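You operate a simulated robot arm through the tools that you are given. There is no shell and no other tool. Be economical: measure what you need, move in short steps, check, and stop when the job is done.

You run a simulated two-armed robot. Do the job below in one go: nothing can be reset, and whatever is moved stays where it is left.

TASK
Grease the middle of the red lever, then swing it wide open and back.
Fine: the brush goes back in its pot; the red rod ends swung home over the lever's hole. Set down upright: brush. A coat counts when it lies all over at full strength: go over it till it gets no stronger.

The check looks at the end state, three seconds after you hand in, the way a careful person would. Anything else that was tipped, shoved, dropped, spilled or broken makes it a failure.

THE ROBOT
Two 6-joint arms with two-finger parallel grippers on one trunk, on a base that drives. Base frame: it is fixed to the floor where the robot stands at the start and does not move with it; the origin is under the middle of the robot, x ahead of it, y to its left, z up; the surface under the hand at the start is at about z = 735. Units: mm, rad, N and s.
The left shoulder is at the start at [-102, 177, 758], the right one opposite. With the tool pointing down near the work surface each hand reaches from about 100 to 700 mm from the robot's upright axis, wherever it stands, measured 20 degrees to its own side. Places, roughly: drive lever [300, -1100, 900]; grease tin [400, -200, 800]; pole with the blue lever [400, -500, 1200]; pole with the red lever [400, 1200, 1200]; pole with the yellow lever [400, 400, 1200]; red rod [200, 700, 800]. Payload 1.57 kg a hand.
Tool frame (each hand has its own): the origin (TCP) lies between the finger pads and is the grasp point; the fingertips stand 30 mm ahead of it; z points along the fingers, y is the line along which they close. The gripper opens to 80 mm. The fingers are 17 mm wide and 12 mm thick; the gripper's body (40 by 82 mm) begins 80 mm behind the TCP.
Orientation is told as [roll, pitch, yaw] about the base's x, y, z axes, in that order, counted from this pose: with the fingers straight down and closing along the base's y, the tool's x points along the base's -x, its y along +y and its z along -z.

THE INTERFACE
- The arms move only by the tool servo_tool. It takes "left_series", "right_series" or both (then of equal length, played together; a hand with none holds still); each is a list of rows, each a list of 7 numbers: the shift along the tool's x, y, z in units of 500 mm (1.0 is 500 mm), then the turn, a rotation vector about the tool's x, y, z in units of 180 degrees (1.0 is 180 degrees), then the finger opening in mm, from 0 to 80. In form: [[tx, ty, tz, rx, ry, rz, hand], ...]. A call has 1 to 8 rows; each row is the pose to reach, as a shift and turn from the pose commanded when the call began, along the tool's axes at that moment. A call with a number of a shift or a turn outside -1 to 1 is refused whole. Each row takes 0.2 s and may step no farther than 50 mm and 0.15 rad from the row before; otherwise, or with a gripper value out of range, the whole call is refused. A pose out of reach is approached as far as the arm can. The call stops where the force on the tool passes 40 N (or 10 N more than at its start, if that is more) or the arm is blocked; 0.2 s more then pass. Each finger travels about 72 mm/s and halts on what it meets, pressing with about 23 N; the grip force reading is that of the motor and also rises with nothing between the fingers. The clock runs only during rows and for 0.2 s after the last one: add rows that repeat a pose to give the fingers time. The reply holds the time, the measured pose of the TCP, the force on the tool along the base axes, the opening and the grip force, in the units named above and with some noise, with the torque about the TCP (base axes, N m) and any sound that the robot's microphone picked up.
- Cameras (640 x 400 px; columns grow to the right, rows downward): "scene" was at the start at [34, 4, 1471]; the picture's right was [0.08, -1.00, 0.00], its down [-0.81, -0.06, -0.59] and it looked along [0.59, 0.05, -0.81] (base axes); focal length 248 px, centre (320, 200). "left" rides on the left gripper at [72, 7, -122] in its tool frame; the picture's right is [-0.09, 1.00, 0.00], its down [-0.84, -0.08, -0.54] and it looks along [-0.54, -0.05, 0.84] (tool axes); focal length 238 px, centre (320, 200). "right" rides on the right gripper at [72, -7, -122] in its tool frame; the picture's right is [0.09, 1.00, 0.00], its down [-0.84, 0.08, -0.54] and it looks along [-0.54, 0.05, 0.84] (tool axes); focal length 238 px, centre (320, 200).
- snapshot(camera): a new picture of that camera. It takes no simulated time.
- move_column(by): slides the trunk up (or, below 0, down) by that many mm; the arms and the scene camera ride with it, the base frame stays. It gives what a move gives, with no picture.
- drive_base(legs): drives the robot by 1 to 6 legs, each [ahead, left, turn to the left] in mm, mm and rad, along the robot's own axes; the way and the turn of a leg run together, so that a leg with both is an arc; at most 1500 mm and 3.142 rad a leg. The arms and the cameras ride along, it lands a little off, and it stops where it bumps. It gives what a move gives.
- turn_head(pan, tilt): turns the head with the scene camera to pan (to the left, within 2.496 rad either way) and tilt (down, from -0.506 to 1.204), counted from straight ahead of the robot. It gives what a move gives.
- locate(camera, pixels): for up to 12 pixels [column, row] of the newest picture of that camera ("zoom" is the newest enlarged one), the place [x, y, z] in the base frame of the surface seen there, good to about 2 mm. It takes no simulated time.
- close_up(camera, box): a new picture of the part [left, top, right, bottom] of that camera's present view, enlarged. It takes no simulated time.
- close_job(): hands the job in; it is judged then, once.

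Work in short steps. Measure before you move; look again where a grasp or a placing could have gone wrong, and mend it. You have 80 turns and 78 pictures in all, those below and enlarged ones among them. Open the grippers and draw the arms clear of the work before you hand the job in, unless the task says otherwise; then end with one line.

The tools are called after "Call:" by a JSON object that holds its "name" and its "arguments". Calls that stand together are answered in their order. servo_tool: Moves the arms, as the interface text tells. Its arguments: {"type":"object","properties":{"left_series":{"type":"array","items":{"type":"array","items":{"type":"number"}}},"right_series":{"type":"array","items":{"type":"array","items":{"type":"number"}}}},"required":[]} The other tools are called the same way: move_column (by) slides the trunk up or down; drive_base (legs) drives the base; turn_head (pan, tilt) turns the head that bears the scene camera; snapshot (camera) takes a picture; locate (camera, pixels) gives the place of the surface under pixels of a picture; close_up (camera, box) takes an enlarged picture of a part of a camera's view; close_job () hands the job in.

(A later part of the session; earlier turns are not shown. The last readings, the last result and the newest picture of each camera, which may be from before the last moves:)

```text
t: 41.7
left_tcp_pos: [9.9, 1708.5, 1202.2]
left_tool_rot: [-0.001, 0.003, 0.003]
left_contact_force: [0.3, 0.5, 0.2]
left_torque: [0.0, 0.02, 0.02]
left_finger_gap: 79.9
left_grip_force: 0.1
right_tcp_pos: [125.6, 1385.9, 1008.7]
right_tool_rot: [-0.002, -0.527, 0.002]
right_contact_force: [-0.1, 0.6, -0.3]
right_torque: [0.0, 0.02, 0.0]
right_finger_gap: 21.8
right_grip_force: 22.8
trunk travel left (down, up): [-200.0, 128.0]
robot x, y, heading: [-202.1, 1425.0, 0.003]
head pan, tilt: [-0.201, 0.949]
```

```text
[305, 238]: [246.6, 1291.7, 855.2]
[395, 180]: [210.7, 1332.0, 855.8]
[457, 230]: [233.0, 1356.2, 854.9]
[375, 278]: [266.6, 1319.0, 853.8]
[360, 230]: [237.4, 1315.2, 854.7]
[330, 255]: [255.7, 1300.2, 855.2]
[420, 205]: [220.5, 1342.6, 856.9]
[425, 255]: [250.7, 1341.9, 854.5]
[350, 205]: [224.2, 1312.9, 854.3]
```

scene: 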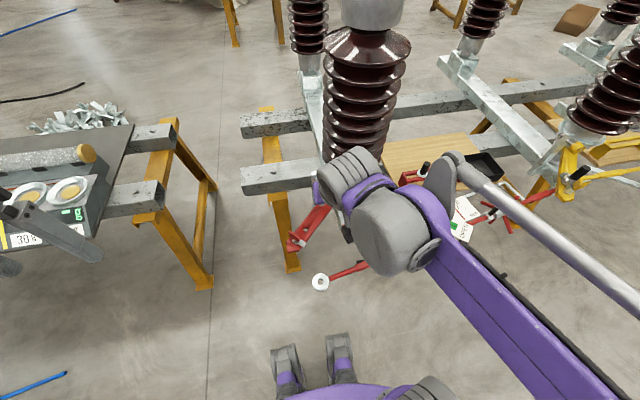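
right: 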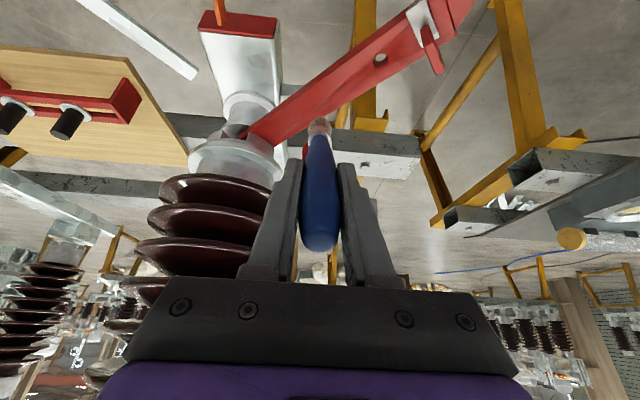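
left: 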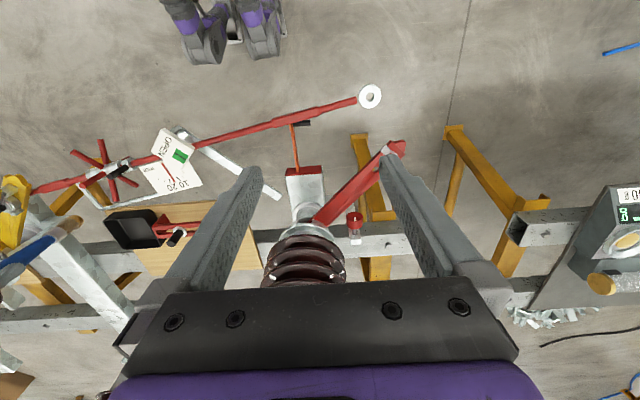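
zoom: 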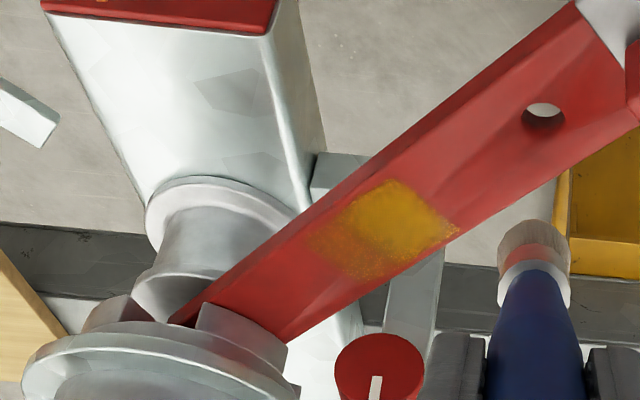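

The patch is a 53 × 34 mm rectangle centred at (239, 1325). I brush it in three passes across its width with light pressure.

Call:
{"name": "servo_tool", "arguments": {"right_series": [[-0.0245, -0.088, 0.0374, 0, 0, 0, 0], [-0.005, -0.088, 0.0724, 0, 0, 0, 0], [-0.0638, -0.156, 0.1066, 0, 0, 0, 0], [-0.076, -0.1418, 0.1136, 0, 0, 0, 0], [-0.0174, -0.074, 0.0794, 0, 0, 0, 0], [0.007, -0.1022, 0.0652, 0, 0, 0, 0], [-0.0516, -0.17, 0.0994, 0, 0, 0, 0], [-0.0638, -0.156, 0.1066, 0, 0, 0, 0]]}}

```text
t: 43.5
left_tcp_pos: [8.5, 1708.3, 1202.6]
left_tool_rot: [-0.001, 0.001, 0.003]
left_contact_force: [0.8, -0.2, -0.2]
left_torque: [-0.01, 0.0, 0.02]
left_finger_gap: 79.8
left_grip_force: 0.0
right_tcp_pos: [179.4, 1310.2, 978.7]
right_tool_rot: [0.0, -0.525, 0.003]
right_contact_force: [-0.9, -0.7, 1.0]
right_torque: [-0.01, -0.09, 0.01]
right_finger_gap: 21.7
right_grip_force: 22.5
trunk travel left (down, up): [-200.0, 128.0]
robot x, y, heading: [-201.0, 1428.8, 0.006]
head pan, tilt: [-0.201, 0.949]
```

Light contact, as intended. I go over it again 1.5 mm lower and then lift off to look.

Call:
{"name": "servo_tool", "arguments": {"right_series": [[0.0138, -0.0142, -0.0045, 0, 0, 0, 0], [0.0723, 0.0538, -0.0386, 0, 0, 0, 0], [0.0601, 0.0678, -0.0315, 0, 0, 0, 0], [0.0015, 0, 0.0026, 0, 0, 0, 0], [-0.0108, 0.0142, 0.0097, 0, 0, 0, 0], [0.048, 0.082, -0.0245, 0, 0, 0, 0], [0.052, 0.1216, -0.0962, 0, 0, 0, 0]]}}

Call:
{"name": "close_up", "arguments": {"camera": "right", "box": [160, 50, 340, 180]}}

```text
t: 45.1
left_tcp_pos: [8.5, 1707.8, 1203.9]
left_tool_rot: [-0.001, 0.0, 0.005]
left_contact_force: [0.4, -0.3, -0.1]
left_torque: [0.01, -0.01, -0.03]
left_finger_gap: 80.1
left_grip_force: 0.0
right_tcp_pos: [132.8, 1370.9, 1006.4]
right_tool_rot: [-0.001, -0.525, 0.002]
right_contact_force: [-0.7, -0.5, 0.1]
right_torque: [0.0, 0.03, 0.0]
right_finger_gap: 21.6
right_grip_force: 22.8
trunk travel left (down, up): [-200.0, 128.0]
robot x, y, heading: [-199.0, 1430.0, 0.005]
head pan, tilt: [-0.201, 0.949]
```

```text
3.08 times, centred on (250, 115) of right
```

zoom: 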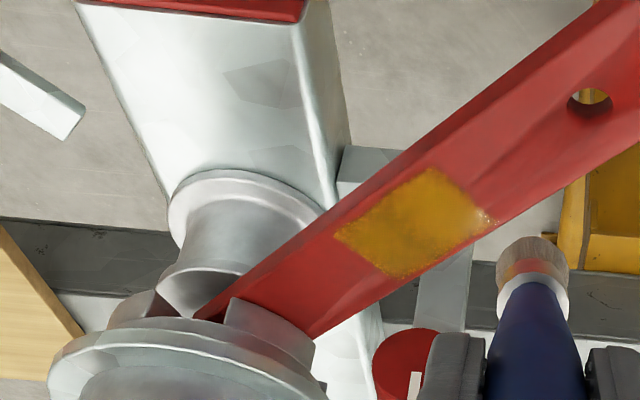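

Only the outer near corner (480, 215) looks fainter. I go over everything again, beginning with that corner.

Call:
{"name": "servo_tool", "arguments": {"right_series": [[-0.007, -0.0338, 0.0714, 0, 0, 0, 0], [-0.0278, -0.0578, 0.0834, 0, 0, 0, 0], [-0.007, -0.0338, 0.0714, 0, 0, 0, 0], [-0.067, -0.1032, 0.1062, 0, 0, 0, 0], [-0.0548, -0.1286, 0.0991, 0, 0, 0, 0], [0.004, -0.0606, 0.0649, 0, 0, 0, 0], [0.0247, -0.0734, 0.0528, 0, 0, 0, 0], [-0.034, -0.1414, 0.087, 0, 0, 0, 0]]}}

```text
t: 46.9
left_tcp_pos: [11.8, 1708.2, 1202.4]
left_tool_rot: [0.001, 0.002, 0.004]
left_contact_force: [0.0, -0.4, -0.1]
left_torque: [0.0, 0.03, 0.02]
left_finger_gap: 80.1
left_grip_force: 0.1
right_tcp_pos: [172.8, 1302.2, 979.4]
right_tool_rot: [-0.002, -0.524, 0.005]
right_contact_force: [0.1, 0.1, -0.8]
right_torque: [0.02, 0.04, 0.01]
right_finger_gap: 21.7
right_grip_force: 22.9
trunk travel left (down, up): [-200.0, 128.0]
robot x, y, heading: [-198.6, 1425.8, 0.006]
head pan, tilt: [-0.201, 0.949]
```

I repeat it once more 3 mm lower, in the reverse direction, and lift.

Call:
{"name": "servo_tool", "arguments": {"right_series": [[0.0616, 0.0678, -0.0289, 0, 0, 0, 0], [0.0408, 0.0806, -0.0168, 0, 0, 0, 0], [-0.0177, 0.0128, 0.0173, 0, 0, 0, 0], [-0.03, 0.0382, 0.0244, 0, 0, 0, 0], [0.0262, 0.1032, -0.0083, 0, 0, 0, 0], [0.0213, 0.1088, -0.0055, 0, 0, 0, 0], [0.009, 0.089, 0.0017, 0, 0, 0, 0], [0.021, 0.13, -0.0632, 0, 0, 0, 0]]}}

Call:
{"name": "close_up", "arguments": {"camera": "right", "box": [160, 50, 340, 180]}}

```text
t: 48.7
left_tcp_pos: [8.9, 1708.2, 1203.2]
left_tool_rot: [-0.001, 0.0, 0.004]
left_contact_force: [-0.4, 0.1, 0.4]
left_torque: [0.03, -0.01, -0.02]
left_finger_gap: 79.6
left_grip_force: 0.1
right_tcp_pos: [143.1, 1365.8, 999.9]
right_tool_rot: [-0.001, -0.526, 0.001]
right_contact_force: [-1.0, 0.0, -1.3]
right_torque: [0.0, 0.01, -0.01]
right_finger_gap: 21.3
right_grip_force: 22.7
trunk travel left (down, up): [-200.0, 128.0]
robot x, y, heading: [-202.9, 1427.4, 0.005]
head pan, tilt: [-0.201, 0.949]
```

```text
3.08 times, centred on (250, 115) of right
```

zoom: 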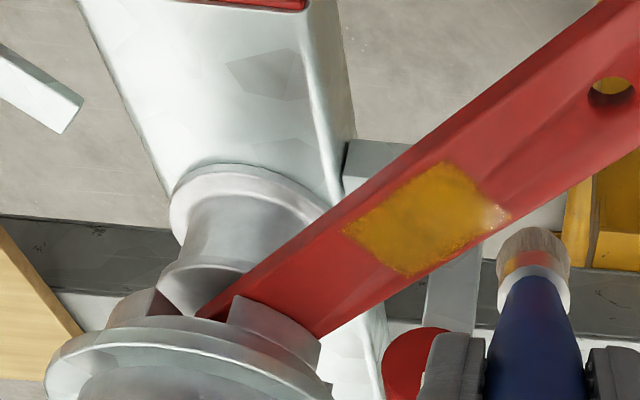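

I enlarge the patch more to judge evenness.

Call:
{"name": "close_up", "arguments": {"camera": "right", "box": [248, 90, 312, 144]}}

```text
7.41 times, centred on (280, 117) of right
```

zoom: 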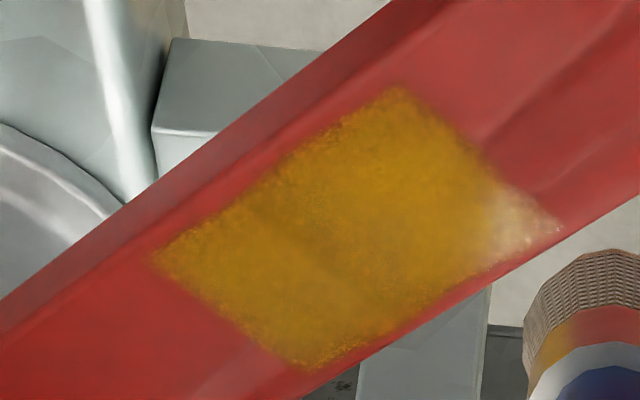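

The outer near corner (530, 225) is pale, either glare or thin coat. I draw the hand back up to check from the scene camera.

Call:
{"name": "servo_tool", "arguments": {"right_series": [[-0.02, 0.02, -0.08, 0, 0, 0, 0], [0.0, 0.02, -0.17, 0, 0, 0, 0], [0.04, -0.04, -0.23, 0, 0, 0, 0], [0.1, -0.1, -0.26, 0, 0, 0, 0], [0.12, -0.19, -0.28, 0, 0, 0, 0]]}}

Call:
{"name": "close_up", "arguments": {"camera": "scene", "box": [270, 160, 390, 260]}}

```text
t: 49.9
left_tcp_pos: [7.5, 1708.8, 1202.2]
left_tool_rot: [0.002, 0.0, 0.007]
left_contact_force: [0.2, -0.7, -0.2]
left_torque: [-0.03, 0.03, -0.04]
left_finger_gap: 79.7
left_grip_force: 0.1
right_tcp_pos: [20.0, 1271.5, 1088.9]
right_tool_rot: [0.0, -0.529, 0.003]
right_contact_force: [-0.6, 0.1, -1.5]
right_torque: [-0.03, 0.04, -0.02]
right_finger_gap: 21.5
right_grip_force: 23.5
trunk travel left (down, up): [-200.0, 128.0]
robot x, y, heading: [-203.1, 1428.2, 0.004]
head pan, tilt: [-0.201, 0.949]
```

```text
4.00 times, centred on (330, 210) of scene
```

zoom: 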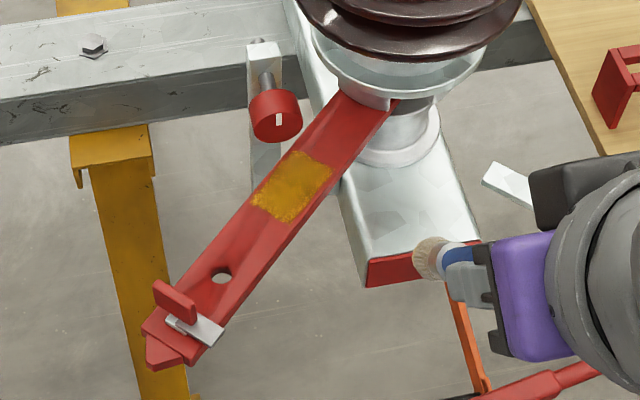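

Here the patch looks even; one sharper look to be sure.

Call:
{"name": "close_up", "arguments": {"camera": "scene", "box": [310, 190, 360, 222]}}

```text
12.50 times, centred on (335, 206) of scene
```

zoom: 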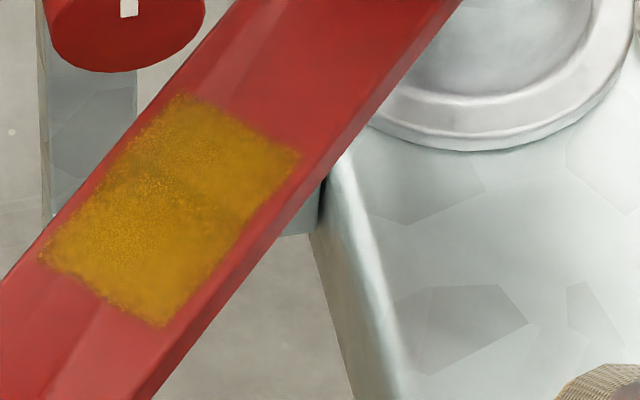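

The +x/+y side of the patch is more speckled (thinner), because the tilted bristles touch ~10 mm short. I come back in with a 45° tilt (safer under the knob), hovering above the patch.

Call:
{"name": "servo_tool", "arguments": {"right_series": [[-0.057, 0.06, 0.0333, 0, -0.04, 0, 0], [-0.1139, 0.12, 0.0666, 0, -0.08, 0, 0], [-0.1524, 0.142, 0.1355, 0, -0.08, 0, 0], [-0.1258, 0.143, 0.2126, 0, -0.08, 0, 0], [-0.0814, 0.143, 0.2886, 0, -0.08, 0, 0]]}}

Call:
{"name": "close_up", "arguments": {"camera": "right", "box": [200, 30, 440, 180]}}

```text
t: 51.1
left_tcp_pos: [9.8, 1708.1, 1203.4]
left_tool_rot: [0.001, 0.0, 0.003]
left_contact_force: [1.1, -0.2, 0.0]
left_torque: [0.03, -0.03, -0.01]
left_finger_gap: 80.0
left_grip_force: 0.2
right_tcp_pos: [128.7, 1343.7, 984.0]
right_tool_rot: [0.0, -0.775, 0.002]
right_contact_force: [0.2, -0.5, -0.4]
right_torque: [0.0, 0.02, -0.01]
right_finger_gap: 21.6
right_grip_force: 22.7
trunk travel left (down, up): [-200.0, 128.0]
robot x, y, heading: [-196.4, 1427.0, 0.003]
head pan, tilt: [-0.201, 0.949]
```

```text
2.67 times, centred on (320, 105) of right
```

zoom: 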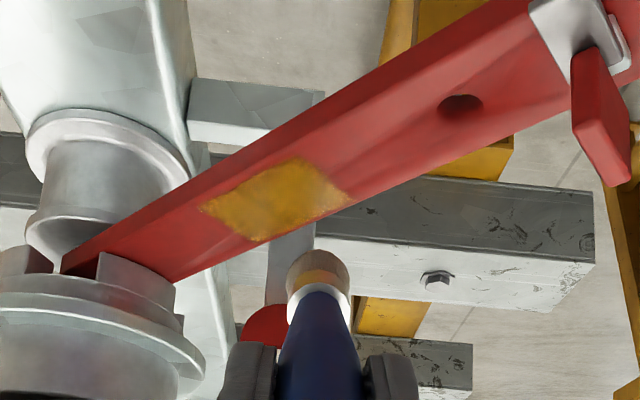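

I stroke the patch, now biased to the thin side.

Call:
{"name": "servo_tool", "arguments": {"right_series": [[0.027, 0.005, 0.0406, 0, 0, 0, 0], [-0.0214, -0.0628, 0.0881, 0, 0, 0, 0], [-0.0295, -0.0516, 0.0961, 0, 0, 0, 0], [0.019, 0.0164, 0.0485, 0, 0, 0, 0], [0.0372, -0.0092, 0.0307, 0, 0, 0, 0], [-0.0112, -0.077, 0.0782, 0, 0, 0, 0], [-0.0295, -0.0516, 0.0961, 0, 0, 0, 0], [0.019, 0.0164, 0.0485, 0, 0, 0, 0]]}}

Call:
{"name": "close_up", "arguments": {"camera": "right", "box": [200, 30, 440, 180]}}

```text
t: 52.9
left_tcp_pos: [6.8, 1707.2, 1203.1]
left_tool_rot: [0.001, 0.0, 0.004]
left_contact_force: [-0.8, -0.2, 0.0]
left_torque: [-0.03, 0.0, 0.03]
left_finger_gap: 80.2
left_grip_force: 0.0
right_tcp_pos: [138.1, 1351.7, 961.9]
right_tool_rot: [0.001, -0.777, 0.003]
right_contact_force: [-0.2, -0.7, -0.1]
right_torque: [0.02, 0.02, -0.05]
right_finger_gap: 22.1
right_grip_force: 23.1
trunk travel left (down, up): [-200.0, 128.0]
robot x, y, heading: [-200.7, 1426.5, 0.004]
head pan, tilt: [-0.201, 0.949]
```

```text
2.67 times, centred on (320, 105) of right
```

zoom: 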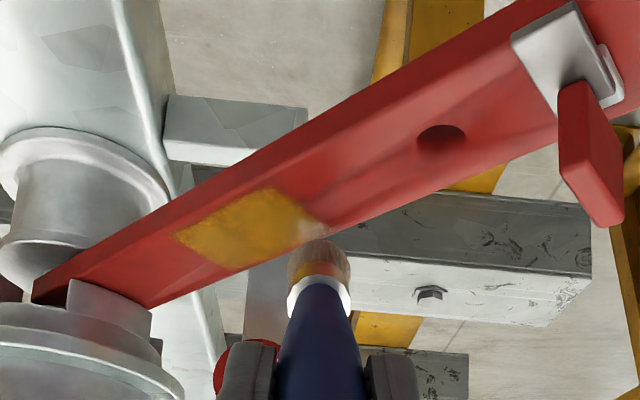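

No contact force here. I check where the bristle tip is relative to the lever.

Call:
{"name": "locate", "arguments": {"camera": "zoom", "pixels": [[318, 243], [318, 250], [318, 260], [300, 250], [340, 252], [318, 236], [325, 228], [300, 225]]}}

```text
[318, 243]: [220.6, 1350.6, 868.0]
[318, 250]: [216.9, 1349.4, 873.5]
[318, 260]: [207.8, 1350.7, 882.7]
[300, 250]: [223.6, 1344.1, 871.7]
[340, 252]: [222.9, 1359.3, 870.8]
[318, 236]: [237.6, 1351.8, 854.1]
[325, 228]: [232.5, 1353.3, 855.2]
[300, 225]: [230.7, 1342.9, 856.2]
```

The tip is just short of touching. I lower in 2 mm steps and read the force.

Call:
{"name": "servo_tool", "arguments": {"right_series": [[0.0014, 0.0, 0.0064, 0, 0, 0, 0], [0.0028, 0, 0.0093, 0, 0, 0, 0]]}}

```text
t: 53.5
left_tcp_pos: [8.4, 1708.6, 1203.0]
left_tool_rot: [0.001, -0.002, 0.004]
left_contact_force: [-0.5, 0.2, 0.5]
left_torque: [0.05, -0.01, 0.02]
left_finger_gap: 80.0
left_grip_force: 0.0
right_tcp_pos: [140.9, 1351.3, 959.1]
right_tool_rot: [0.0, -0.778, 0.004]
right_contact_force: [-2.3, -0.1, 5.5]
right_torque: [-0.06, -0.35, -0.04]
right_finger_gap: 22.0
right_grip_force: 23.0
trunk travel left (down, up): [-200.0, 128.0]
robot x, y, heading: [-202.3, 1428.2, 0.004]
head pan, tilt: [-0.201, 0.949]
```

Contact at z 959 (5.5 N). I now make the passes at z ≈ 957.5 over the whole width.

Call:
{"name": "servo_tool", "arguments": {"right_series": [[-0.0474, -0.0692, 0.0505, 0, 0, 0, 0], [-0.0515, -0.0636, 0.0546, 0, 0, 0, 0], [-0.0039, 0.0056, 0.008, 0, 0, 0, 0], [0.0091, -0.0128, -0.0048, 0, 0, 0, 0], [-0.0394, -0.0806, 0.0427, 0, 0, 0, 0], [-0.0302, -0.0934, 0.0337, 0, 0, 0, 0], [0.0183, -0.0254, -0.0137, 0, 0, 0, 0], [0.0254, -0.0354, -0.0207, 0, 0, 0, 0]]}}

```text
t: 55.3
left_tcp_pos: [8.6, 1708.0, 1202.5]
left_tool_rot: [-0.001, 0.001, 0.005]
left_contact_force: [-0.3, 0.0, 0.1]
left_torque: [0.0, -0.03, 0.01]
left_finger_gap: 80.0
left_grip_force: 0.0
right_tcp_pos: [125.7, 1334.5, 959.3]
right_tool_rot: [0.0, -0.777, 0.002]
right_contact_force: [1.0, 0.7, -0.8]
right_torque: [-0.02, 0.0, -0.01]
right_finger_gap: 22.1
right_grip_force: 23.2
trunk travel left (down, up): [-200.0, 128.0]
robot x, y, heading: [-200.7, 1427.1, 0.003]
head pan, tilt: [-0.201, 0.949]
```

I do the reverse pass 3.5 mm lower, then lift off.

Call:
{"name": "servo_tool", "arguments": {"right_series": [[-0.0436, -0.0678, 0.0525, 0, 0, 0, 0], [-0.0517, -0.0566, 0.0604, 0, 0, 0, 0], [-0.0033, 0.0114, 0.013, 0, 0, 0, 0], [-0.0123, 0.024, 0.0218, 0, 0, 0, 0], [-0.0609, -0.0438, 0.0694, 0, 0, 0, 0], [-0.0709, -0.0296, 0.0792, 0, 0, 0, 0], [-0.0224, 0.0382, 0.0317, 0, 0, 0, 0], [-0.0493, 0.05, -0.0217, 0, 0, 0, 0]]}}

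Call:
{"name": "servo_tool", "arguments": {"right_series": [[-0.02, 0.0, -0.08, 0, 0, 0, 0], [0.0, -0.02, -0.17, 0, 0, 0, 0], [0.04, -0.08, -0.23, 0, 0.04, 0, 0], [0.08, -0.16, -0.26, 0, 0.08, 0, 0]]}}

Call:
{"name": "close_up", "arguments": {"camera": "scene", "box": [300, 182, 370, 227]}}

```text
t: 57.1
left_tcp_pos: [8.8, 1707.7, 1203.0]
left_tool_rot: [0.0, -0.002, 0.004]
left_contact_force: [-1.1, 0.6, -0.2]
left_torque: [0.04, 0.02, 0.05]
left_finger_gap: 80.0
left_grip_force: 0.0
right_tcp_pos: [137.4, 1359.5, 983.1]
right_tool_rot: [0.003, -0.777, 0.003]
right_contact_force: [-0.3, -0.7, -0.8]
right_torque: [0.0, 0.01, -0.02]
right_finger_gap: 22.0
right_grip_force: 22.7
trunk travel left (down, up): [-200.0, 128.0]
robot x, y, heading: [-203.5, 1431.6, -0.0]
head pan, tilt: [-0.201, 0.949]
```

```text
t: 58.1
left_tcp_pos: [7.9, 1707.9, 1203.7]
left_tool_rot: [0.001, 0.0, 0.003]
left_contact_force: [0.0, -0.6, 0.0]
left_torque: [-0.02, -0.01, 0.0]
left_finger_gap: 80.0
left_grip_force: 0.2
right_tcp_pos: [14.9, 1280.6, 1044.5]
right_tool_rot: [-0.002, -0.524, 0.005]
right_contact_force: [0.4, 1.1, -0.6]
right_torque: [0.01, 0.0, -0.01]
right_finger_gap: 21.9
right_grip_force: 22.9
trunk travel left (down, up): [-200.0, 128.0]
robot x, y, heading: [-196.5, 1425.2, 0.003]
head pan, tilt: [-0.201, 0.949]
```

```text
8.89 times, centred on (335, 204) of scene
```

zoom: 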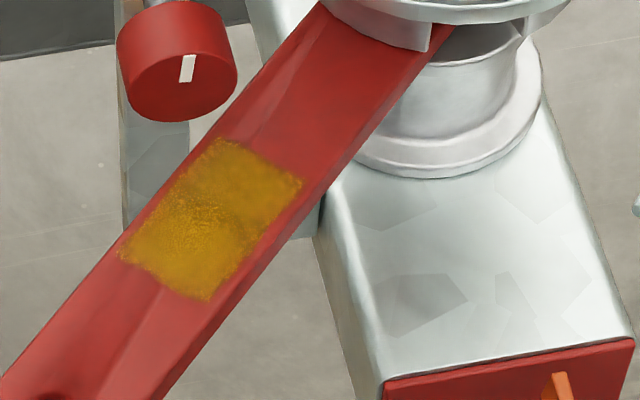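

I compare at the same enlargement as before.

Call:
{"name": "close_up", "arguments": {"camera": "scene", "box": [310, 190, 360, 222]}}

```text
12.50 times, centred on (335, 206) of scene
```

zoom: 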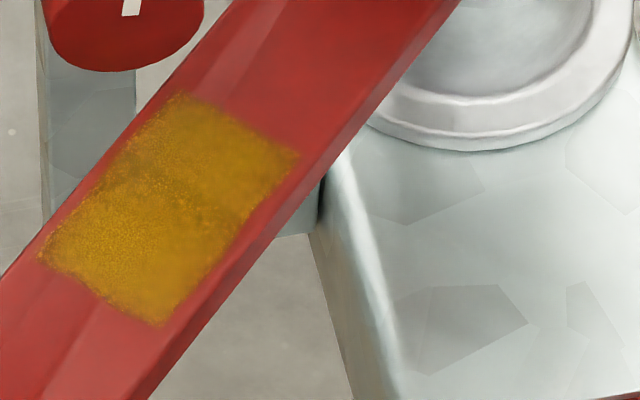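

The coat shows no change any more, so it is at full strength. Now I raise the brush hand and drive 380 mm right so the left hand can swing the lever from 135° to the OPEN side.

Call:
{"name": "servo_tool", "arguments": {"right_series": [[0.04, 0, -0.08, 0, 0.045, 0, 0], [0.06, 0, -0.15, 0, 0.09, 0, 0], [0.06, 0, -0.2, 0, 0.13, 0, 0], [0.06, 0, -0.22, 0, 0.167, 0, 0]]}}

Call:
{"name": "drive_base", "arguments": {"legs": [[0, -380, 0]]}}

Call:
{"name": "turn_head", "arguments": {"pan": 0.35, "tilt": 0.9}}

Call:
{"name": "snapshot", "arguments": {"camera": "scene"}}

```text
t: 59.1
left_tcp_pos: [8.3, 1708.9, 1202.2]
left_tool_rot: [0.0, -0.001, 0.003]
left_contact_force: [0.1, 0.9, 0.3]
left_torque: [0.0, 0.02, -0.01]
left_finger_gap: 80.2
left_grip_force: 0.1
right_tcp_pos: [-63.3, 1276.6, 1126.5]
right_tool_rot: [0.001, 0.001, 0.003]
right_contact_force: [0.4, 0.0, 0.2]
right_torque: [0.01, 0.02, 0.01]
right_finger_gap: 22.1
right_grip_force: 23.2
trunk travel left (down, up): [-200.0, 128.0]
robot x, y, heading: [-199.2, 1424.1, 0.005]
head pan, tilt: [-0.201, 0.949]
```

```text
t: 63.0
left_tcp_pos: [9.9, 1328.3, 1203.0]
left_tool_rot: [-0.001, 0.002, 0.006]
left_contact_force: [-0.1, -0.4, -0.4]
left_torque: [0.02, 0.0, -0.03]
left_finger_gap: 80.0
left_grip_force: 0.2
right_tcp_pos: [-62.3, 898.5, 1125.8]
right_tool_rot: [0.0, -0.001, 0.005]
right_contact_force: [0.4, -1.3, 0.1]
right_torque: [0.03, 0.01, 0.0]
right_finger_gap: 21.9
right_grip_force: 22.1
trunk travel left (down, up): [-200.0, 128.0]
robot x, y, heading: [-199.9, 1045.1, 0.003]
head pan, tilt: [-0.201, 0.949]
```

```text
t: 64.0
left_tcp_pos: [9.1, 1329.5, 1202.8]
left_tool_rot: [0.0, -0.001, 0.006]
left_contact_force: [0.1, -0.5, -0.4]
left_torque: [0.01, -0.01, -0.04]
left_finger_gap: 79.9
left_grip_force: 0.0
right_tcp_pos: [-62.5, 898.0, 1125.5]
right_tool_rot: [0.0, -0.001, 0.005]
right_contact_force: [0.2, -0.3, -0.7]
right_torque: [0.02, -0.03, -0.02]
right_finger_gap: 22.1
right_grip_force: 23.0
trunk travel left (down, up): [-200.0, 128.0]
robot x, y, heading: [-199.2, 1048.8, 0.001]
head pan, tilt: [0.351, 0.901]
```

```text
35 pictures are left
```

scene: 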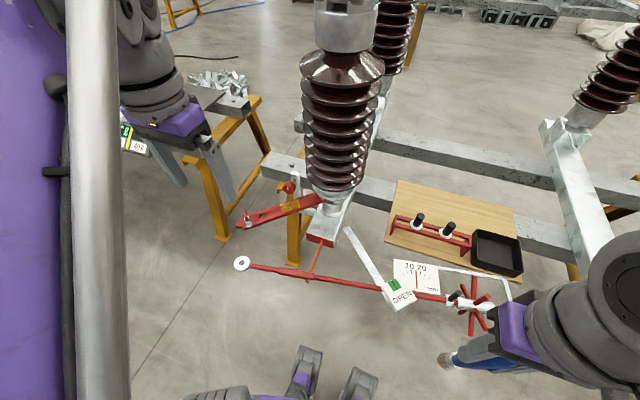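

The lever points to (245, 222) and the OPEN sign lies at (398, 292), so it swings counter-clockwise seen from above. I bring the left hand over (199, 1361), turned 45° across the lever.

Call:
{"name": "servo_tool", "arguments": {"left_series": [[-0.064, 0.011, 0, 0, 0, 0.0417, 80], [-0.128, 0.022, 0, 0, 0, 0.0833, 80], [-0.192, 0.033, 0, 0, 0, 0.125, 80], [-0.256, 0.044, 0, 0, 0, 0.1667, 80], [-0.32, 0.055, 0, 0, 0, 0.2083, 80], [-0.38, 0.064, 0, 0, 0, 0.25, 80], [-0.38, 0.064, 0.09, 0, 0, 0.25, 80], [-0.38, 0.064, 0.18, 0, 0, 0.25, 80]]}}

Call:
{"name": "snapshot", "arguments": {"camera": "left"}}

```text
t: 65.8
left_tcp_pos: [202.4, 1363.3, 1113.2]
left_tool_rot: [0.0, 0.001, -0.779]
left_contact_force: [-0.1, -0.2, 0.7]
left_torque: [0.02, 0.02, 0.01]
left_finger_gap: 80.1
left_grip_force: 0.0
right_tcp_pos: [-61.0, 898.8, 1126.3]
right_tool_rot: [-0.001, -0.001, 0.004]
right_contact_force: [0.7, 0.9, -0.2]
right_torque: [-0.02, 0.01, 0.02]
right_finger_gap: 21.9
right_grip_force: 22.8
trunk travel left (down, up): [-200.0, 128.0]
robot x, y, heading: [-195.3, 1050.3, 0.009]
head pan, tilt: [0.351, 0.901]
```

```text
34 pictures are left
```

left: 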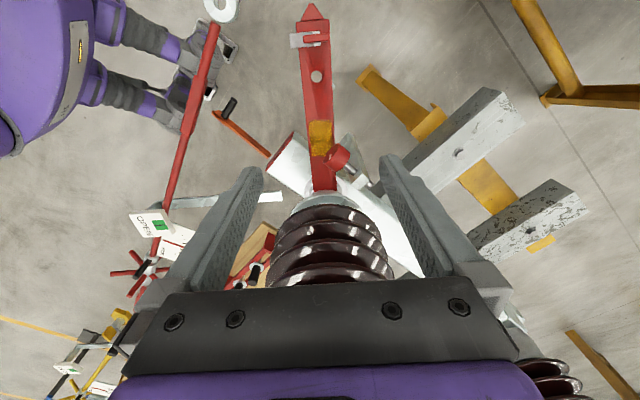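

The lever is centred between the fingers and clear of the knob. I go down to z ≈ 858 and close on its sides.

Call:
{"name": "servo_tool", "arguments": {"left_series": [[0, 0, 0.09, 0, 0, 0, 75], [0, 0, 0.18, 0, 0, 0, 75], [0, 0, 0.27, 0, 0, 0, 75], [0, -0.002, 0.36, 0, 0, 0, 75], [0, -0.003, 0.44, 0, 0, 0, 75], [0, -0.003, 0.51, 0, 0, 0, 75]]}}

Call:
{"name": "snapshot", "arguments": {"camera": "left"}}

```text
t: 67.2
left_tcp_pos: [200.1, 1359.5, 855.8]
left_tool_rot: [0.0, -0.001, -0.781]
left_contact_force: [0.0, -0.8, 0.3]
left_torque: [-0.05, 0.01, 0.0]
left_finger_gap: 74.9
left_grip_force: 0.1
right_tcp_pos: [-61.8, 899.3, 1124.9]
right_tool_rot: [0.0, -0.001, 0.006]
right_contact_force: [0.0, 0.7, -0.6]
right_torque: [0.02, -0.02, 0.03]
right_finger_gap: 21.9
right_grip_force: 23.3
trunk travel left (down, up): [-200.0, 128.0]
robot x, y, heading: [-199.2, 1051.1, 0.007]
head pan, tilt: [0.351, 0.901]
```

```text
33 pictures are left
```

left: 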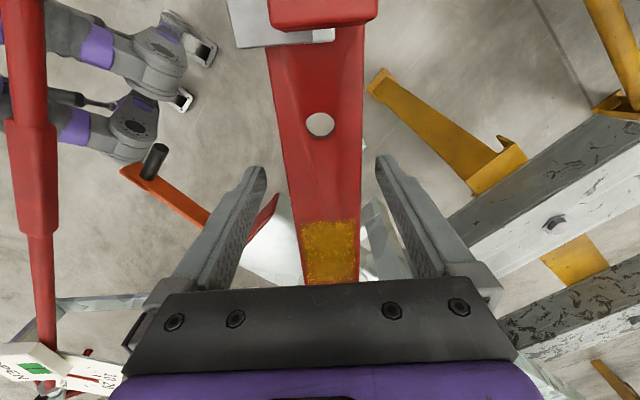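

The fingers straddle the lever between the hole and the coat. I close gently.

Call:
{"name": "servo_tool", "arguments": {"left_series": [[0, 0, 0, 0, 0, 0, 55], [0, 0, 0, 0, 0, 0, 45], [0, 0, 0, 0, 0, 0, 35], [0, 0, 0, 0, 0, 0, 35]]}}

```text
t: 68.2
left_tcp_pos: [200.0, 1358.5, 854.6]
left_tool_rot: [-0.001, -0.001, -0.78]
left_contact_force: [-0.8, 0.5, -6.1]
left_torque: [0.17, -0.21, -0.04]
left_finger_gap: 43.7
left_grip_force: 45.3
right_tcp_pos: [-60.9, 897.8, 1126.0]
right_tool_rot: [-0.001, 0.001, 0.005]
right_contact_force: [0.9, 0.7, -0.4]
right_torque: [0.01, 0.01, 0.01]
right_finger_gap: 21.9
right_grip_force: 22.9
trunk travel left (down, up): [-200.0, 128.0]
robot x, y, heading: [-199.1, 1047.8, 0.007]
head pan, tilt: [0.351, 0.901]
```

Gripped at 43.7 mm. I swing the first 0.26 rad about the pole axis and watch the forces.

Call:
{"name": "servo_tool", "arguments": {"left_series": [[-0.0009, -0.0291, 0, 0, 0, -0.0207, 35], [-0.0038, -0.0581, 0, 0, 0, -0.0414, 35], [-0.0085, -0.087, 0, 0, 0, -0.0621, 35], [-0.0151, -0.1152, 0, 0, 0, -0.0828, 35]]}}

Call:
{"name": "snapshot", "arguments": {"camera": "left"}}

```text
t: 69.2
left_tcp_pos: [165.7, 1313.7, 857.1]
left_tool_rot: [-0.002, 0.0, -0.522]
left_contact_force: [20.3, -7.6, -21.6]
left_torque: [-0.14, -0.6, 0.68]
left_finger_gap: 43.9
left_grip_force: 45.1
right_tcp_pos: [-59.3, 898.5, 1125.0]
right_tool_rot: [-0.001, 0.0, 0.005]
right_contact_force: [-0.2, -0.1, -0.3]
right_torque: [-0.03, 0.0, 0.01]
right_finger_gap: 21.7
right_grip_force: 23.4
trunk travel left (down, up): [-200.0, 128.0]
robot x, y, heading: [-197.0, 1047.1, 0.003]
head pan, tilt: [0.351, 0.901]
```

```text
32 pictures are left
```

left: 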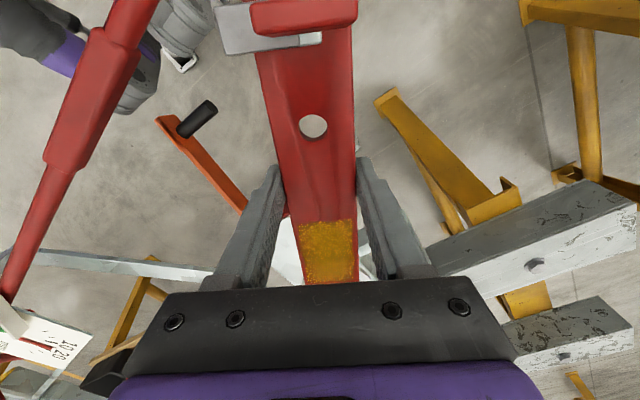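

It turns freely; a radial pull of ~21 N means my radius is slightly long. I shorten it by 3 mm, lower 1.5 mm and continue.

Call:
{"name": "servo_tool", "arguments": {"left_series": [[-0.007, -0.028, 0.003, 0, 0, -0.0207, 35], [-0.0097, -0.0565, 0.003, 0, 0, -0.0414, 35], [-0.0207, -0.1121, 0.003, 0, 0, -0.0828, 35], [-0.0388, -0.1658, 0.003, 0, 0, -0.1241, 35]]}}

Call:
{"name": "snapshot", "arguments": {"camera": "left"}}

```text
t: 70.2
left_tcp_pos: [140.0, 1232.3, 856.2]
left_tool_rot: [0.0, -0.001, -0.128]
left_contact_force: [12.6, 0.8, 20.2]
left_torque: [-0.2, -0.41, 0.47]
left_finger_gap: 44.7
left_grip_force: 45.1
right_tcp_pos: [-62.2, 897.0, 1125.3]
right_tool_rot: [0.0, 0.0, 0.004]
right_contact_force: [-0.2, 0.8, -1.0]
right_torque: [0.01, 0.0, -0.01]
right_finger_gap: 21.9
right_grip_force: 23.4
trunk travel left (down, up): [-200.0, 128.0]
robot x, y, heading: [-197.9, 1048.0, 0.001]
head pan, tilt: [0.351, 0.901]
```

```text
31 pictures are left
```

left: 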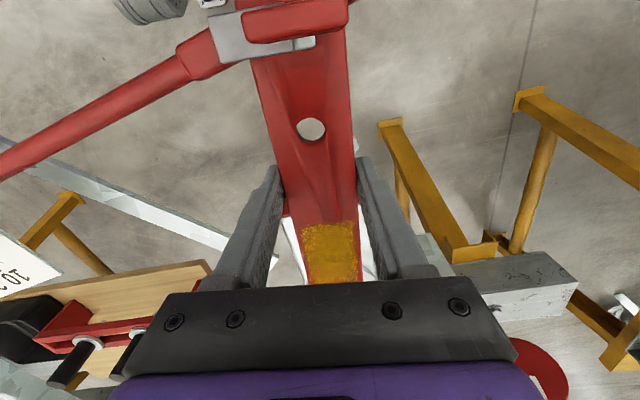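

The lever's tip now passes over the rod near (220, 50). I check from the scene camera that the rod is not being pushed.

Call:
{"name": "close_up", "arguments": {"camera": "scene", "box": [220, 160, 460, 320]}}

```text
2.50 times, centred on (340, 240) of scene
```

zoom: 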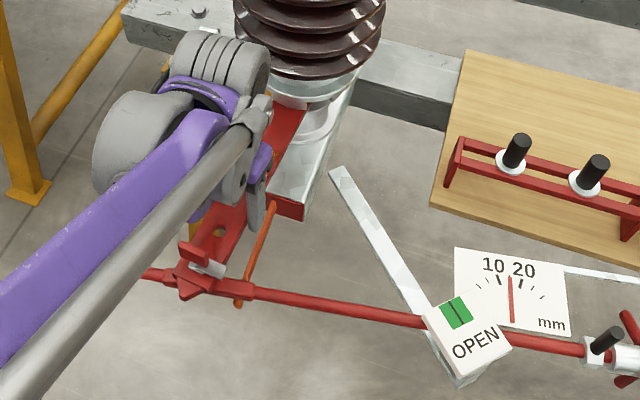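

The rod lies undisturbed below the lever. I continue the swing towards OPEN by 0.78 rad with small corrections.

Call:
{"name": "servo_tool", "arguments": {"left_series": [[-0.0077, -0.0565, -0.002, 0, 0, -0.0414, 35], [-0.0187, -0.1121, -0.002, 0, 0, -0.0828, 35], [-0.0368, -0.1658, -0.002, 0, 0, -0.1241, 35], [-0.0615, -0.2166, -0.002, 0, 0, -0.1655, 35], [-0.0929, -0.2639, -0.002, 0, 0, -0.2069, 35], [-0.13, -0.3066, -0.002, 0, 0, -0.2483, 35]]}}

Call:
{"name": "close_up", "arguments": {"camera": "scene", "box": [220, 160, 460, 320]}}

Call:
{"name": "snapshot", "arguments": {"camera": "left"}}

```text
t: 71.6
left_tcp_pos: [185.6, 1074.7, 854.7]
left_tool_rot: [0.002, 0.001, 0.654]
left_contact_force: [28.4, 24.5, -11.2]
left_torque: [-0.18, 0.01, 0.3]
left_finger_gap: 44.8
left_grip_force: 45.0
right_tcp_pos: [-56.9, 900.7, 1124.6]
right_tool_rot: [-0.002, 0.004, 0.006]
right_contact_force: [-0.5, -0.2, 0.2]
right_torque: [0.05, 0.01, 0.0]
right_finger_gap: 21.9
right_grip_force: 23.1
trunk travel left (down, up): [-200.0, 128.0]
robot x, y, heading: [-198.5, 1048.0, 0.007]
head pan, tilt: [0.351, 0.901]
```

```text
2.50 times, centred on (340, 240) of scene
```

zoom: 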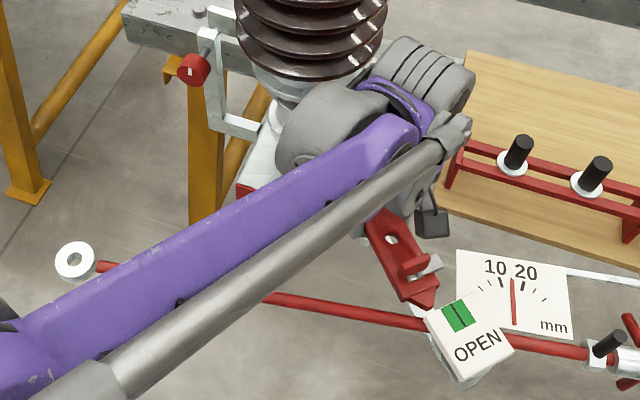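

```text
28 pictures are left
```

left: 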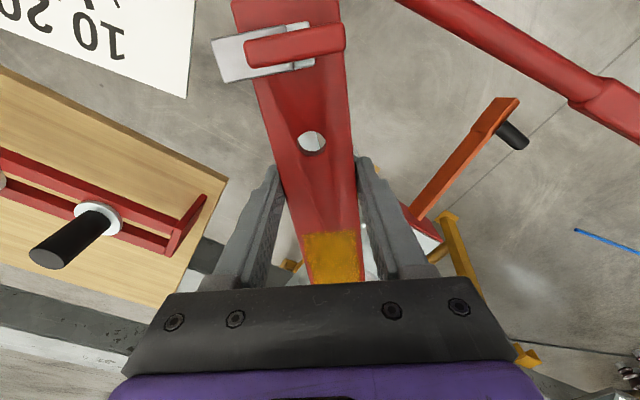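

The lever's tip points at the sign's green mark, about 82° swung. I correct the radius inward and go 0.05 rad further, watching the gauge board's clearance.

Call:
{"name": "servo_tool", "arguments": {"left_series": [[-0.007, 0, 0, 0, 0, 0, 35], [-0.0075, -0.0218, 0, 0, 0, -0.0159, 35]]}}

Call:
{"name": "snapshot", "arguments": {"camera": "left"}}

Call:
{"name": "close_up", "arguments": {"camera": "scene", "box": [340, 220, 440, 310]}}

```text
t: 72.2
left_tcp_pos: [194.1, 1066.4, 855.1]
left_tool_rot: [0.002, 0.004, 0.7]
left_contact_force: [8.0, 10.6, -33.4]
left_torque: [-0.04, -0.27, 0.61]
left_finger_gap: 44.8
left_grip_force: 45.2
right_tcp_pos: [-59.3, 898.3, 1125.7]
right_tool_rot: [-0.002, 0.001, 0.006]
right_contact_force: [-0.8, -0.3, 0.3]
right_torque: [0.03, 0.0, 0.0]
right_finger_gap: 21.7
right_grip_force: 23.3
trunk travel left (down, up): [-200.0, 128.0]
robot x, y, heading: [-197.7, 1045.7, 0.01]
head pan, tilt: [0.351, 0.901]
```

```text
27 pictures are left
```

left: 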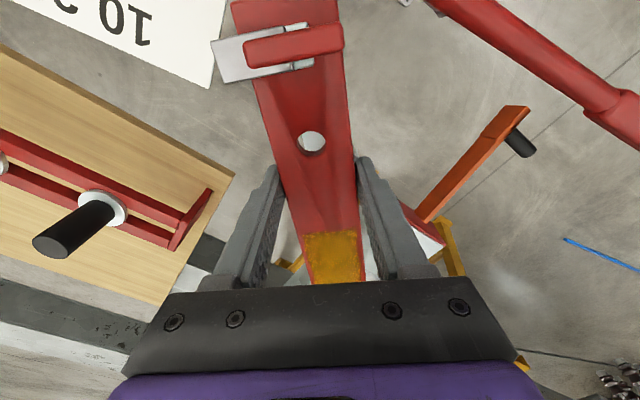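

```text
4.44 times, centred on (390, 265) of scene
```

zoom: 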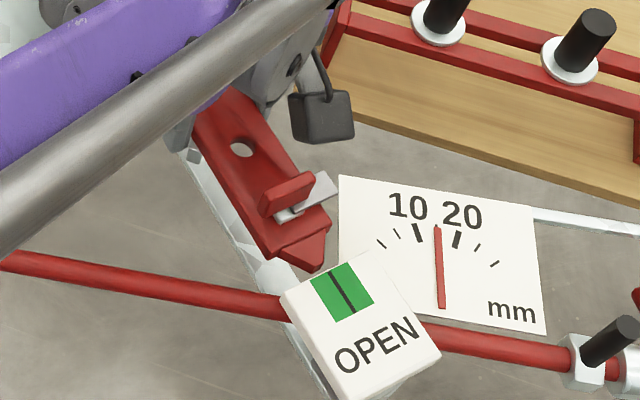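

The arrow nearly lines up with the black line on the green mark. I measure bracket, board and arrow.

Call:
{"name": "locate", "arguments": {"camera": "zoom", "pixels": [[330, 183], [348, 195], [342, 250], [335, 285], [355, 300], [320, 265], [242, 148], [285, 190], [300, 250]]}}

```text
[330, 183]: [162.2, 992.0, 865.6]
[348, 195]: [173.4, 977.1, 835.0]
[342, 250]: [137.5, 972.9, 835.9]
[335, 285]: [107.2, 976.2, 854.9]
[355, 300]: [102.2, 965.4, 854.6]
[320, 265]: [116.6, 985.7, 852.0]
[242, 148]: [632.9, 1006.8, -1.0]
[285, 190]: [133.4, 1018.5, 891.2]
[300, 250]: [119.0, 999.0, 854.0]
```

The board (z 835) lies below the lever, and the arrow is within 0.5° of the line. I go 0.03 rad further to be fully open, then swing back 0.88 rad.

Call:
{"name": "servo_tool", "arguments": {"left_series": [[-0.003, -0.013, 0.003, 0, 0, -0.0095, 35], [-0.004, 0.0433, 0.003, 0, 0, 0.0318, 35], [-0.0124, 0.0989, 0.003, 0, 0, 0.0732, 35], [-0.0288, 0.1529, 0.003, 0, 0, 0.1146, 35], [-0.0522, 0.2043, 0.003, 0, 0, 0.156, 35], [-0.0817, 0.2522, 0.003, 0, 0, 0.1974, 35], [-0.1174, 0.2958, 0.003, 0, 0, 0.2387, 35], [-0.1585, 0.3345, 0.003, 0, 0, 0.2801, 35]]}}

```text
t: 74.0
left_tcp_pos: [141.9, 1248.0, 855.8]
left_tool_rot: [0.001, 0.005, -0.178]
left_contact_force: [-29.0, 11.0, 0.5]
left_torque: [-0.1, 0.65, 0.91]
left_finger_gap: 44.1
left_grip_force: 44.8
right_tcp_pos: [-63.4, 900.3, 1125.7]
right_tool_rot: [-0.002, -0.003, 0.005]
right_contact_force: [0.0, 0.3, -0.9]
right_torque: [-0.04, 0.0, 0.01]
right_finger_gap: 22.0
right_grip_force: 22.8
trunk travel left (down, up): [-200.0, 128.0]
robot x, y, heading: [-200.6, 1046.6, 0.005]
head pan, tilt: [0.351, 0.901]
```

Going back smoothly; the radius is now slightly short. I correct it by 3 mm and finish the return to the starting angle.

Call:
{"name": "servo_tool", "arguments": {"left_series": [[0.006, 0.028, 0, 0, 0, 0.0207, 35], [0.0023, 0.0565, 0, 0, 0, 0.0414, 35], [-0.0087, 0.1121, 0, 0, 0, 0.0828, 35], [-0.0268, 0.1658, 0, 0, 0, 0.1241, 35], [-0.0515, 0.2166, 0, 0, 0, 0.1655, 35], [-0.0702, 0.2462, 0, 0, 0, 0.191, 35]]}}

Call:
{"name": "snapshot", "arguments": {"camera": "left"}}

```text
t: 75.4
left_tcp_pos: [202.9, 1362.3, 856.5]
left_tool_rot: [0.001, -0.002, -0.78]
left_contact_force: [-12.5, 10.3, -10.6]
left_torque: [0.23, 0.95, -0.59]
left_finger_gap: 43.9
left_grip_force: 45.4
right_tcp_pos: [-62.1, 899.5, 1125.7]
right_tool_rot: [0.0, -0.001, 0.005]
right_contact_force: [0.7, 0.0, -0.8]
right_torque: [0.01, 0.0, 0.0]
right_finger_gap: 21.8
right_grip_force: 23.1
trunk travel left (down, up): [-200.0, 128.0]
robot x, y, heading: [-197.6, 1044.1, 0.006]
head pan, tilt: [0.351, 0.901]
```

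```text
25 pictures are left
```

left: 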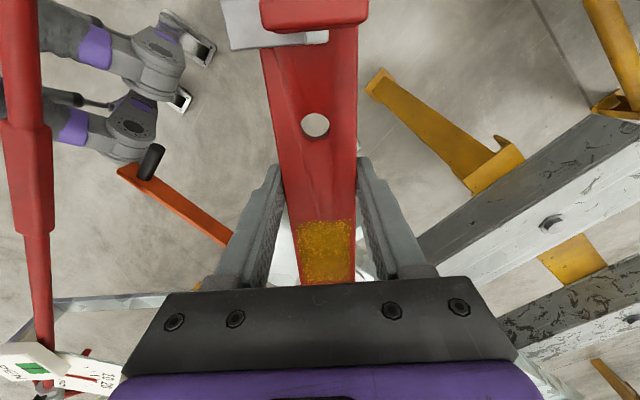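

The lever is home again. I release it, lift the left hand, and look at the yellow joint to learn how a rod ring sits on its lever.

Call:
{"name": "servo_tool", "arguments": {"left_series": [[0, 0, 0, 0, 0, 0, 60], [0, 0, 0, 0, 0, 0, 76], [0, 0, -0.08, 0, 0, 0, 78], [0, 0, -0.17, 0, 0, 0, 78], [0.03, 0, -0.25, 0, 0, 0, 78], [0.1, -0.05, -0.3, 0, 0, 0, 78], [0.1, -0.13, -0.3, 0, 0, 0, 78]]}}

Call:
{"name": "turn_head", "arguments": {"pan": -0.55, "tilt": 0.75}}

Call:
{"name": "snapshot", "arguments": {"camera": "scene"}}

```text
t: 77.0
left_tcp_pos: [120.3, 1349.2, 1006.4]
left_tool_rot: [0.0, 0.001, -0.78]
left_contact_force: [-0.1, -0.5, 0.4]
left_torque: [0.04, -0.01, -0.01]
left_finger_gap: 78.2
left_grip_force: 0.1
right_tcp_pos: [-62.2, 897.9, 1126.6]
right_tool_rot: [0.0, -0.004, 0.005]
right_contact_force: [-0.4, -0.2, -0.1]
right_torque: [0.0, 0.02, 0.01]
right_finger_gap: 22.0
right_grip_force: 22.5
trunk travel left (down, up): [-200.0, 128.0]
robot x, y, heading: [-195.1, 1045.0, 0.003]
head pan, tilt: [0.351, 0.901]
```

```text
t: 78.2
left_tcp_pos: [121.6, 1350.6, 1006.4]
left_tool_rot: [0.0, -0.001, -0.78]
left_contact_force: [0.9, 0.1, 0.0]
left_torque: [0.0, 0.0, 0.02]
left_finger_gap: 78.0
left_grip_force: 0.1
right_tcp_pos: [-61.8, 897.9, 1124.9]
right_tool_rot: [0.001, 0.0, 0.006]
right_contact_force: [0.3, 0.0, -0.8]
right_torque: [0.01, 0.02, -0.05]
right_finger_gap: 21.9
right_grip_force: 22.8
trunk travel left (down, up): [-200.0, 128.0]
robot x, y, heading: [-195.5, 1047.2, 0.003]
head pan, tilt: [-0.55, 0.75]
```

```text
24 pictures are left
```

scene: 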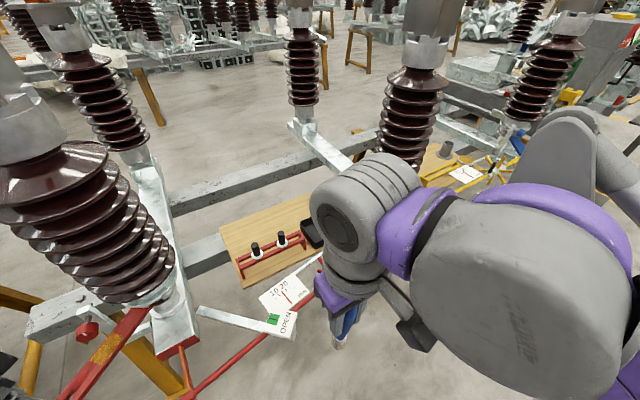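

The right arm hides the yellow joint, but the right wrist camera should see it near (145, 200).

Call:
{"name": "close_up", "arguments": {"camera": "right", "box": [40, 110, 240, 270]}}

```text
2.50 times, centred on (140, 190) of right
```

zoom: 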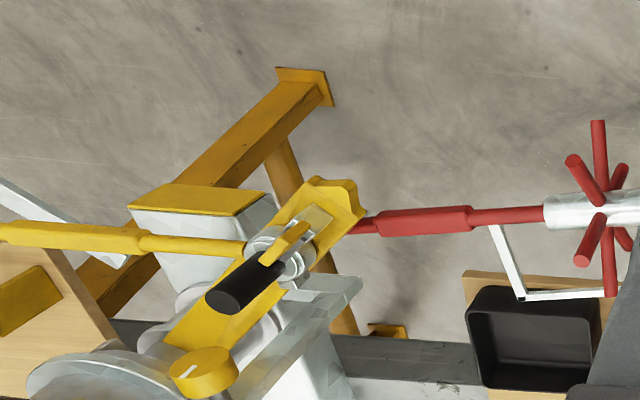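

The red rod end enters under the yellow lever at (360, 225) while the yellow rod sits on top. I measure the heights.

Call:
{"name": "locate", "arguments": {"camera": "zoom", "pixels": [[368, 225], [420, 220], [505, 215], [345, 195], [210, 325], [220, 243], [180, 240], [100, 235], [255, 243], [580, 210], [300, 265]]}}

Call:
{"name": "turn_head", "arguments": {"pan": 0.4, "tilt": 0.9}}

Call:
{"name": "close_up", "arguments": {"camera": "scene", "box": [210, 170, 370, 300]}}

Call:
{"name": "close_up", "arguments": {"camera": "left", "box": [100, 0, 420, 200]}}

```text
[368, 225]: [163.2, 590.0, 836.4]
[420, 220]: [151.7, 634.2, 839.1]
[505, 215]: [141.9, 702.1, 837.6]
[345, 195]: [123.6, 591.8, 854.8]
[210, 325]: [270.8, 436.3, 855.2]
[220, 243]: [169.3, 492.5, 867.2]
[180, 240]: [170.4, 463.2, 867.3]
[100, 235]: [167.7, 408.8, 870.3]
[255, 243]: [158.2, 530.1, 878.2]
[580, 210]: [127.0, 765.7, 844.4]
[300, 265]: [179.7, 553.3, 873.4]
```

```text
t: 79.4
left_tcp_pos: [122.2, 1350.4, 1006.2]
left_tool_rot: [0.0, -0.001, -0.78]
left_contact_force: [-0.5, -0.9, 0.9]
left_torque: [-0.01, 0.0, -0.01]
left_finger_gap: 78.1
left_grip_force: 0.1
right_tcp_pos: [-62.4, 897.3, 1125.1]
right_tool_rot: [0.0, -0.001, 0.005]
right_contact_force: [0.2, 0.5, -1.0]
right_torque: [0.01, -0.01, 0.01]
right_finger_gap: 22.0
right_grip_force: 23.1
trunk travel left (down, up): [-200.0, 128.0]
robot x, y, heading: [-200.0, 1046.9, 0.003]
head pan, tilt: [0.4, 0.901]
```

```text
3.08 times, centred on (290, 235) of scene
```

zoom: 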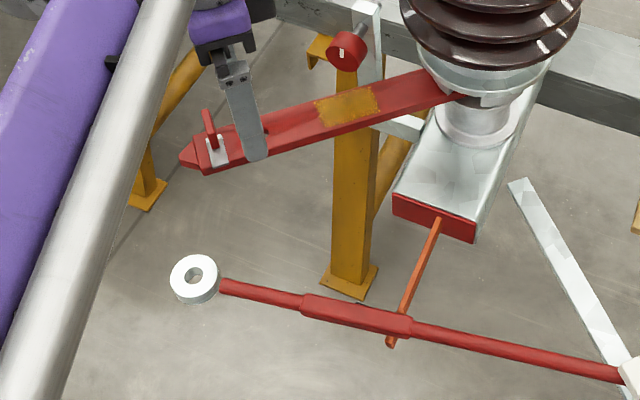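

```text
2.00 times, centred on (260, 100) of left
```

zoom: 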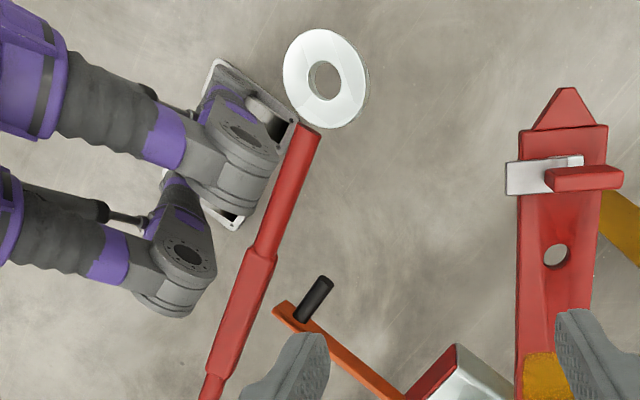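

The red rod runs level at z 836 under the levers, so its ring swings home flat beneath the red lever at the hole. I bring the left hand over the rod at about (44, 1288), turned across it, and down to z 885.

Call:
{"name": "servo_tool", "arguments": {"left_series": [[0.005, -0.04, 0, 0, 0, 0.0387, 60], [0.01, -0.08, 0, 0, 0, 0.0774, 60], [0.014, -0.12, 0, 0, 0, 0.1161, 60], [0.019, -0.16, 0, 0, 0, 0.1548, 60], [0.0238, -0.198, 0, 0, 0, 0.1935, 60], [0.0238, -0.198, 0.09, 0, 0, 0.1935, 60], [0.0238, -0.198, 0.18, 0, 0, 0.1935, 60], [0.0238, -0.198, 0.24, 0, 0, 0.1935, 60]]}}

Call:
{"name": "snapshot", "arguments": {"camera": "left"}}

```text
t: 81.2
left_tcp_pos: [42.6, 1288.0, 885.1]
left_tool_rot: [0.0, 0.0, -1.387]
left_contact_force: [-0.5, 1.2, 0.3]
left_torque: [-0.04, 0.01, 0.0]
left_finger_gap: 60.1
left_grip_force: 0.1
right_tcp_pos: [-61.0, 898.3, 1126.4]
right_tool_rot: [0.0, 0.002, 0.003]
right_contact_force: [-0.8, -0.4, -0.1]
right_torque: [-0.01, 0.01, -0.03]
right_finger_gap: 21.9
right_grip_force: 22.8
trunk travel left (down, up): [-200.0, 128.0]
robot x, y, heading: [-197.8, 1048.6, 0.006]
head pan, tilt: [0.4, 0.901]
```

```text
20 pictures are left
```

left: 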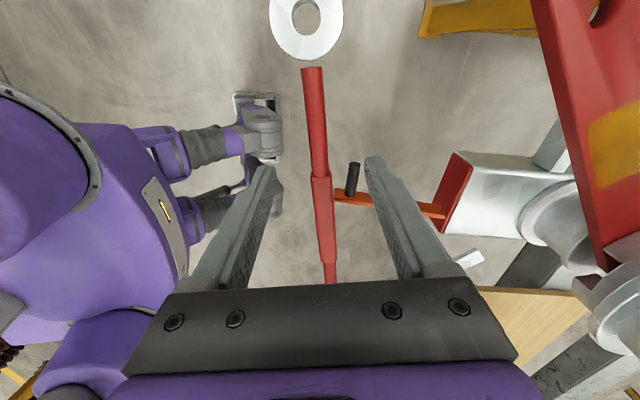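

The rod is centred between the fingers. I check the black handle's height and the ring/hole positions before going down.

Call:
{"name": "locate", "arguments": {"camera": "left", "pixels": [[354, 166], [350, 190], [345, 197], [410, 207], [320, 150], [288, 20], [330, 20], [306, 40], [584, 12], [611, 12], [323, 230]]}}

```text
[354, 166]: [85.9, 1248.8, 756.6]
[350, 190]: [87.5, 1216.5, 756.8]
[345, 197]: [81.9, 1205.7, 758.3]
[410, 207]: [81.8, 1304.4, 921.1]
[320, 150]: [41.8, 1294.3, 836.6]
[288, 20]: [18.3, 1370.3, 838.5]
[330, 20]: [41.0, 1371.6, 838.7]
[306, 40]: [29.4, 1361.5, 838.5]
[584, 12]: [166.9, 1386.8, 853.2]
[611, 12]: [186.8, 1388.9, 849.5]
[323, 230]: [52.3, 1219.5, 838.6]
```

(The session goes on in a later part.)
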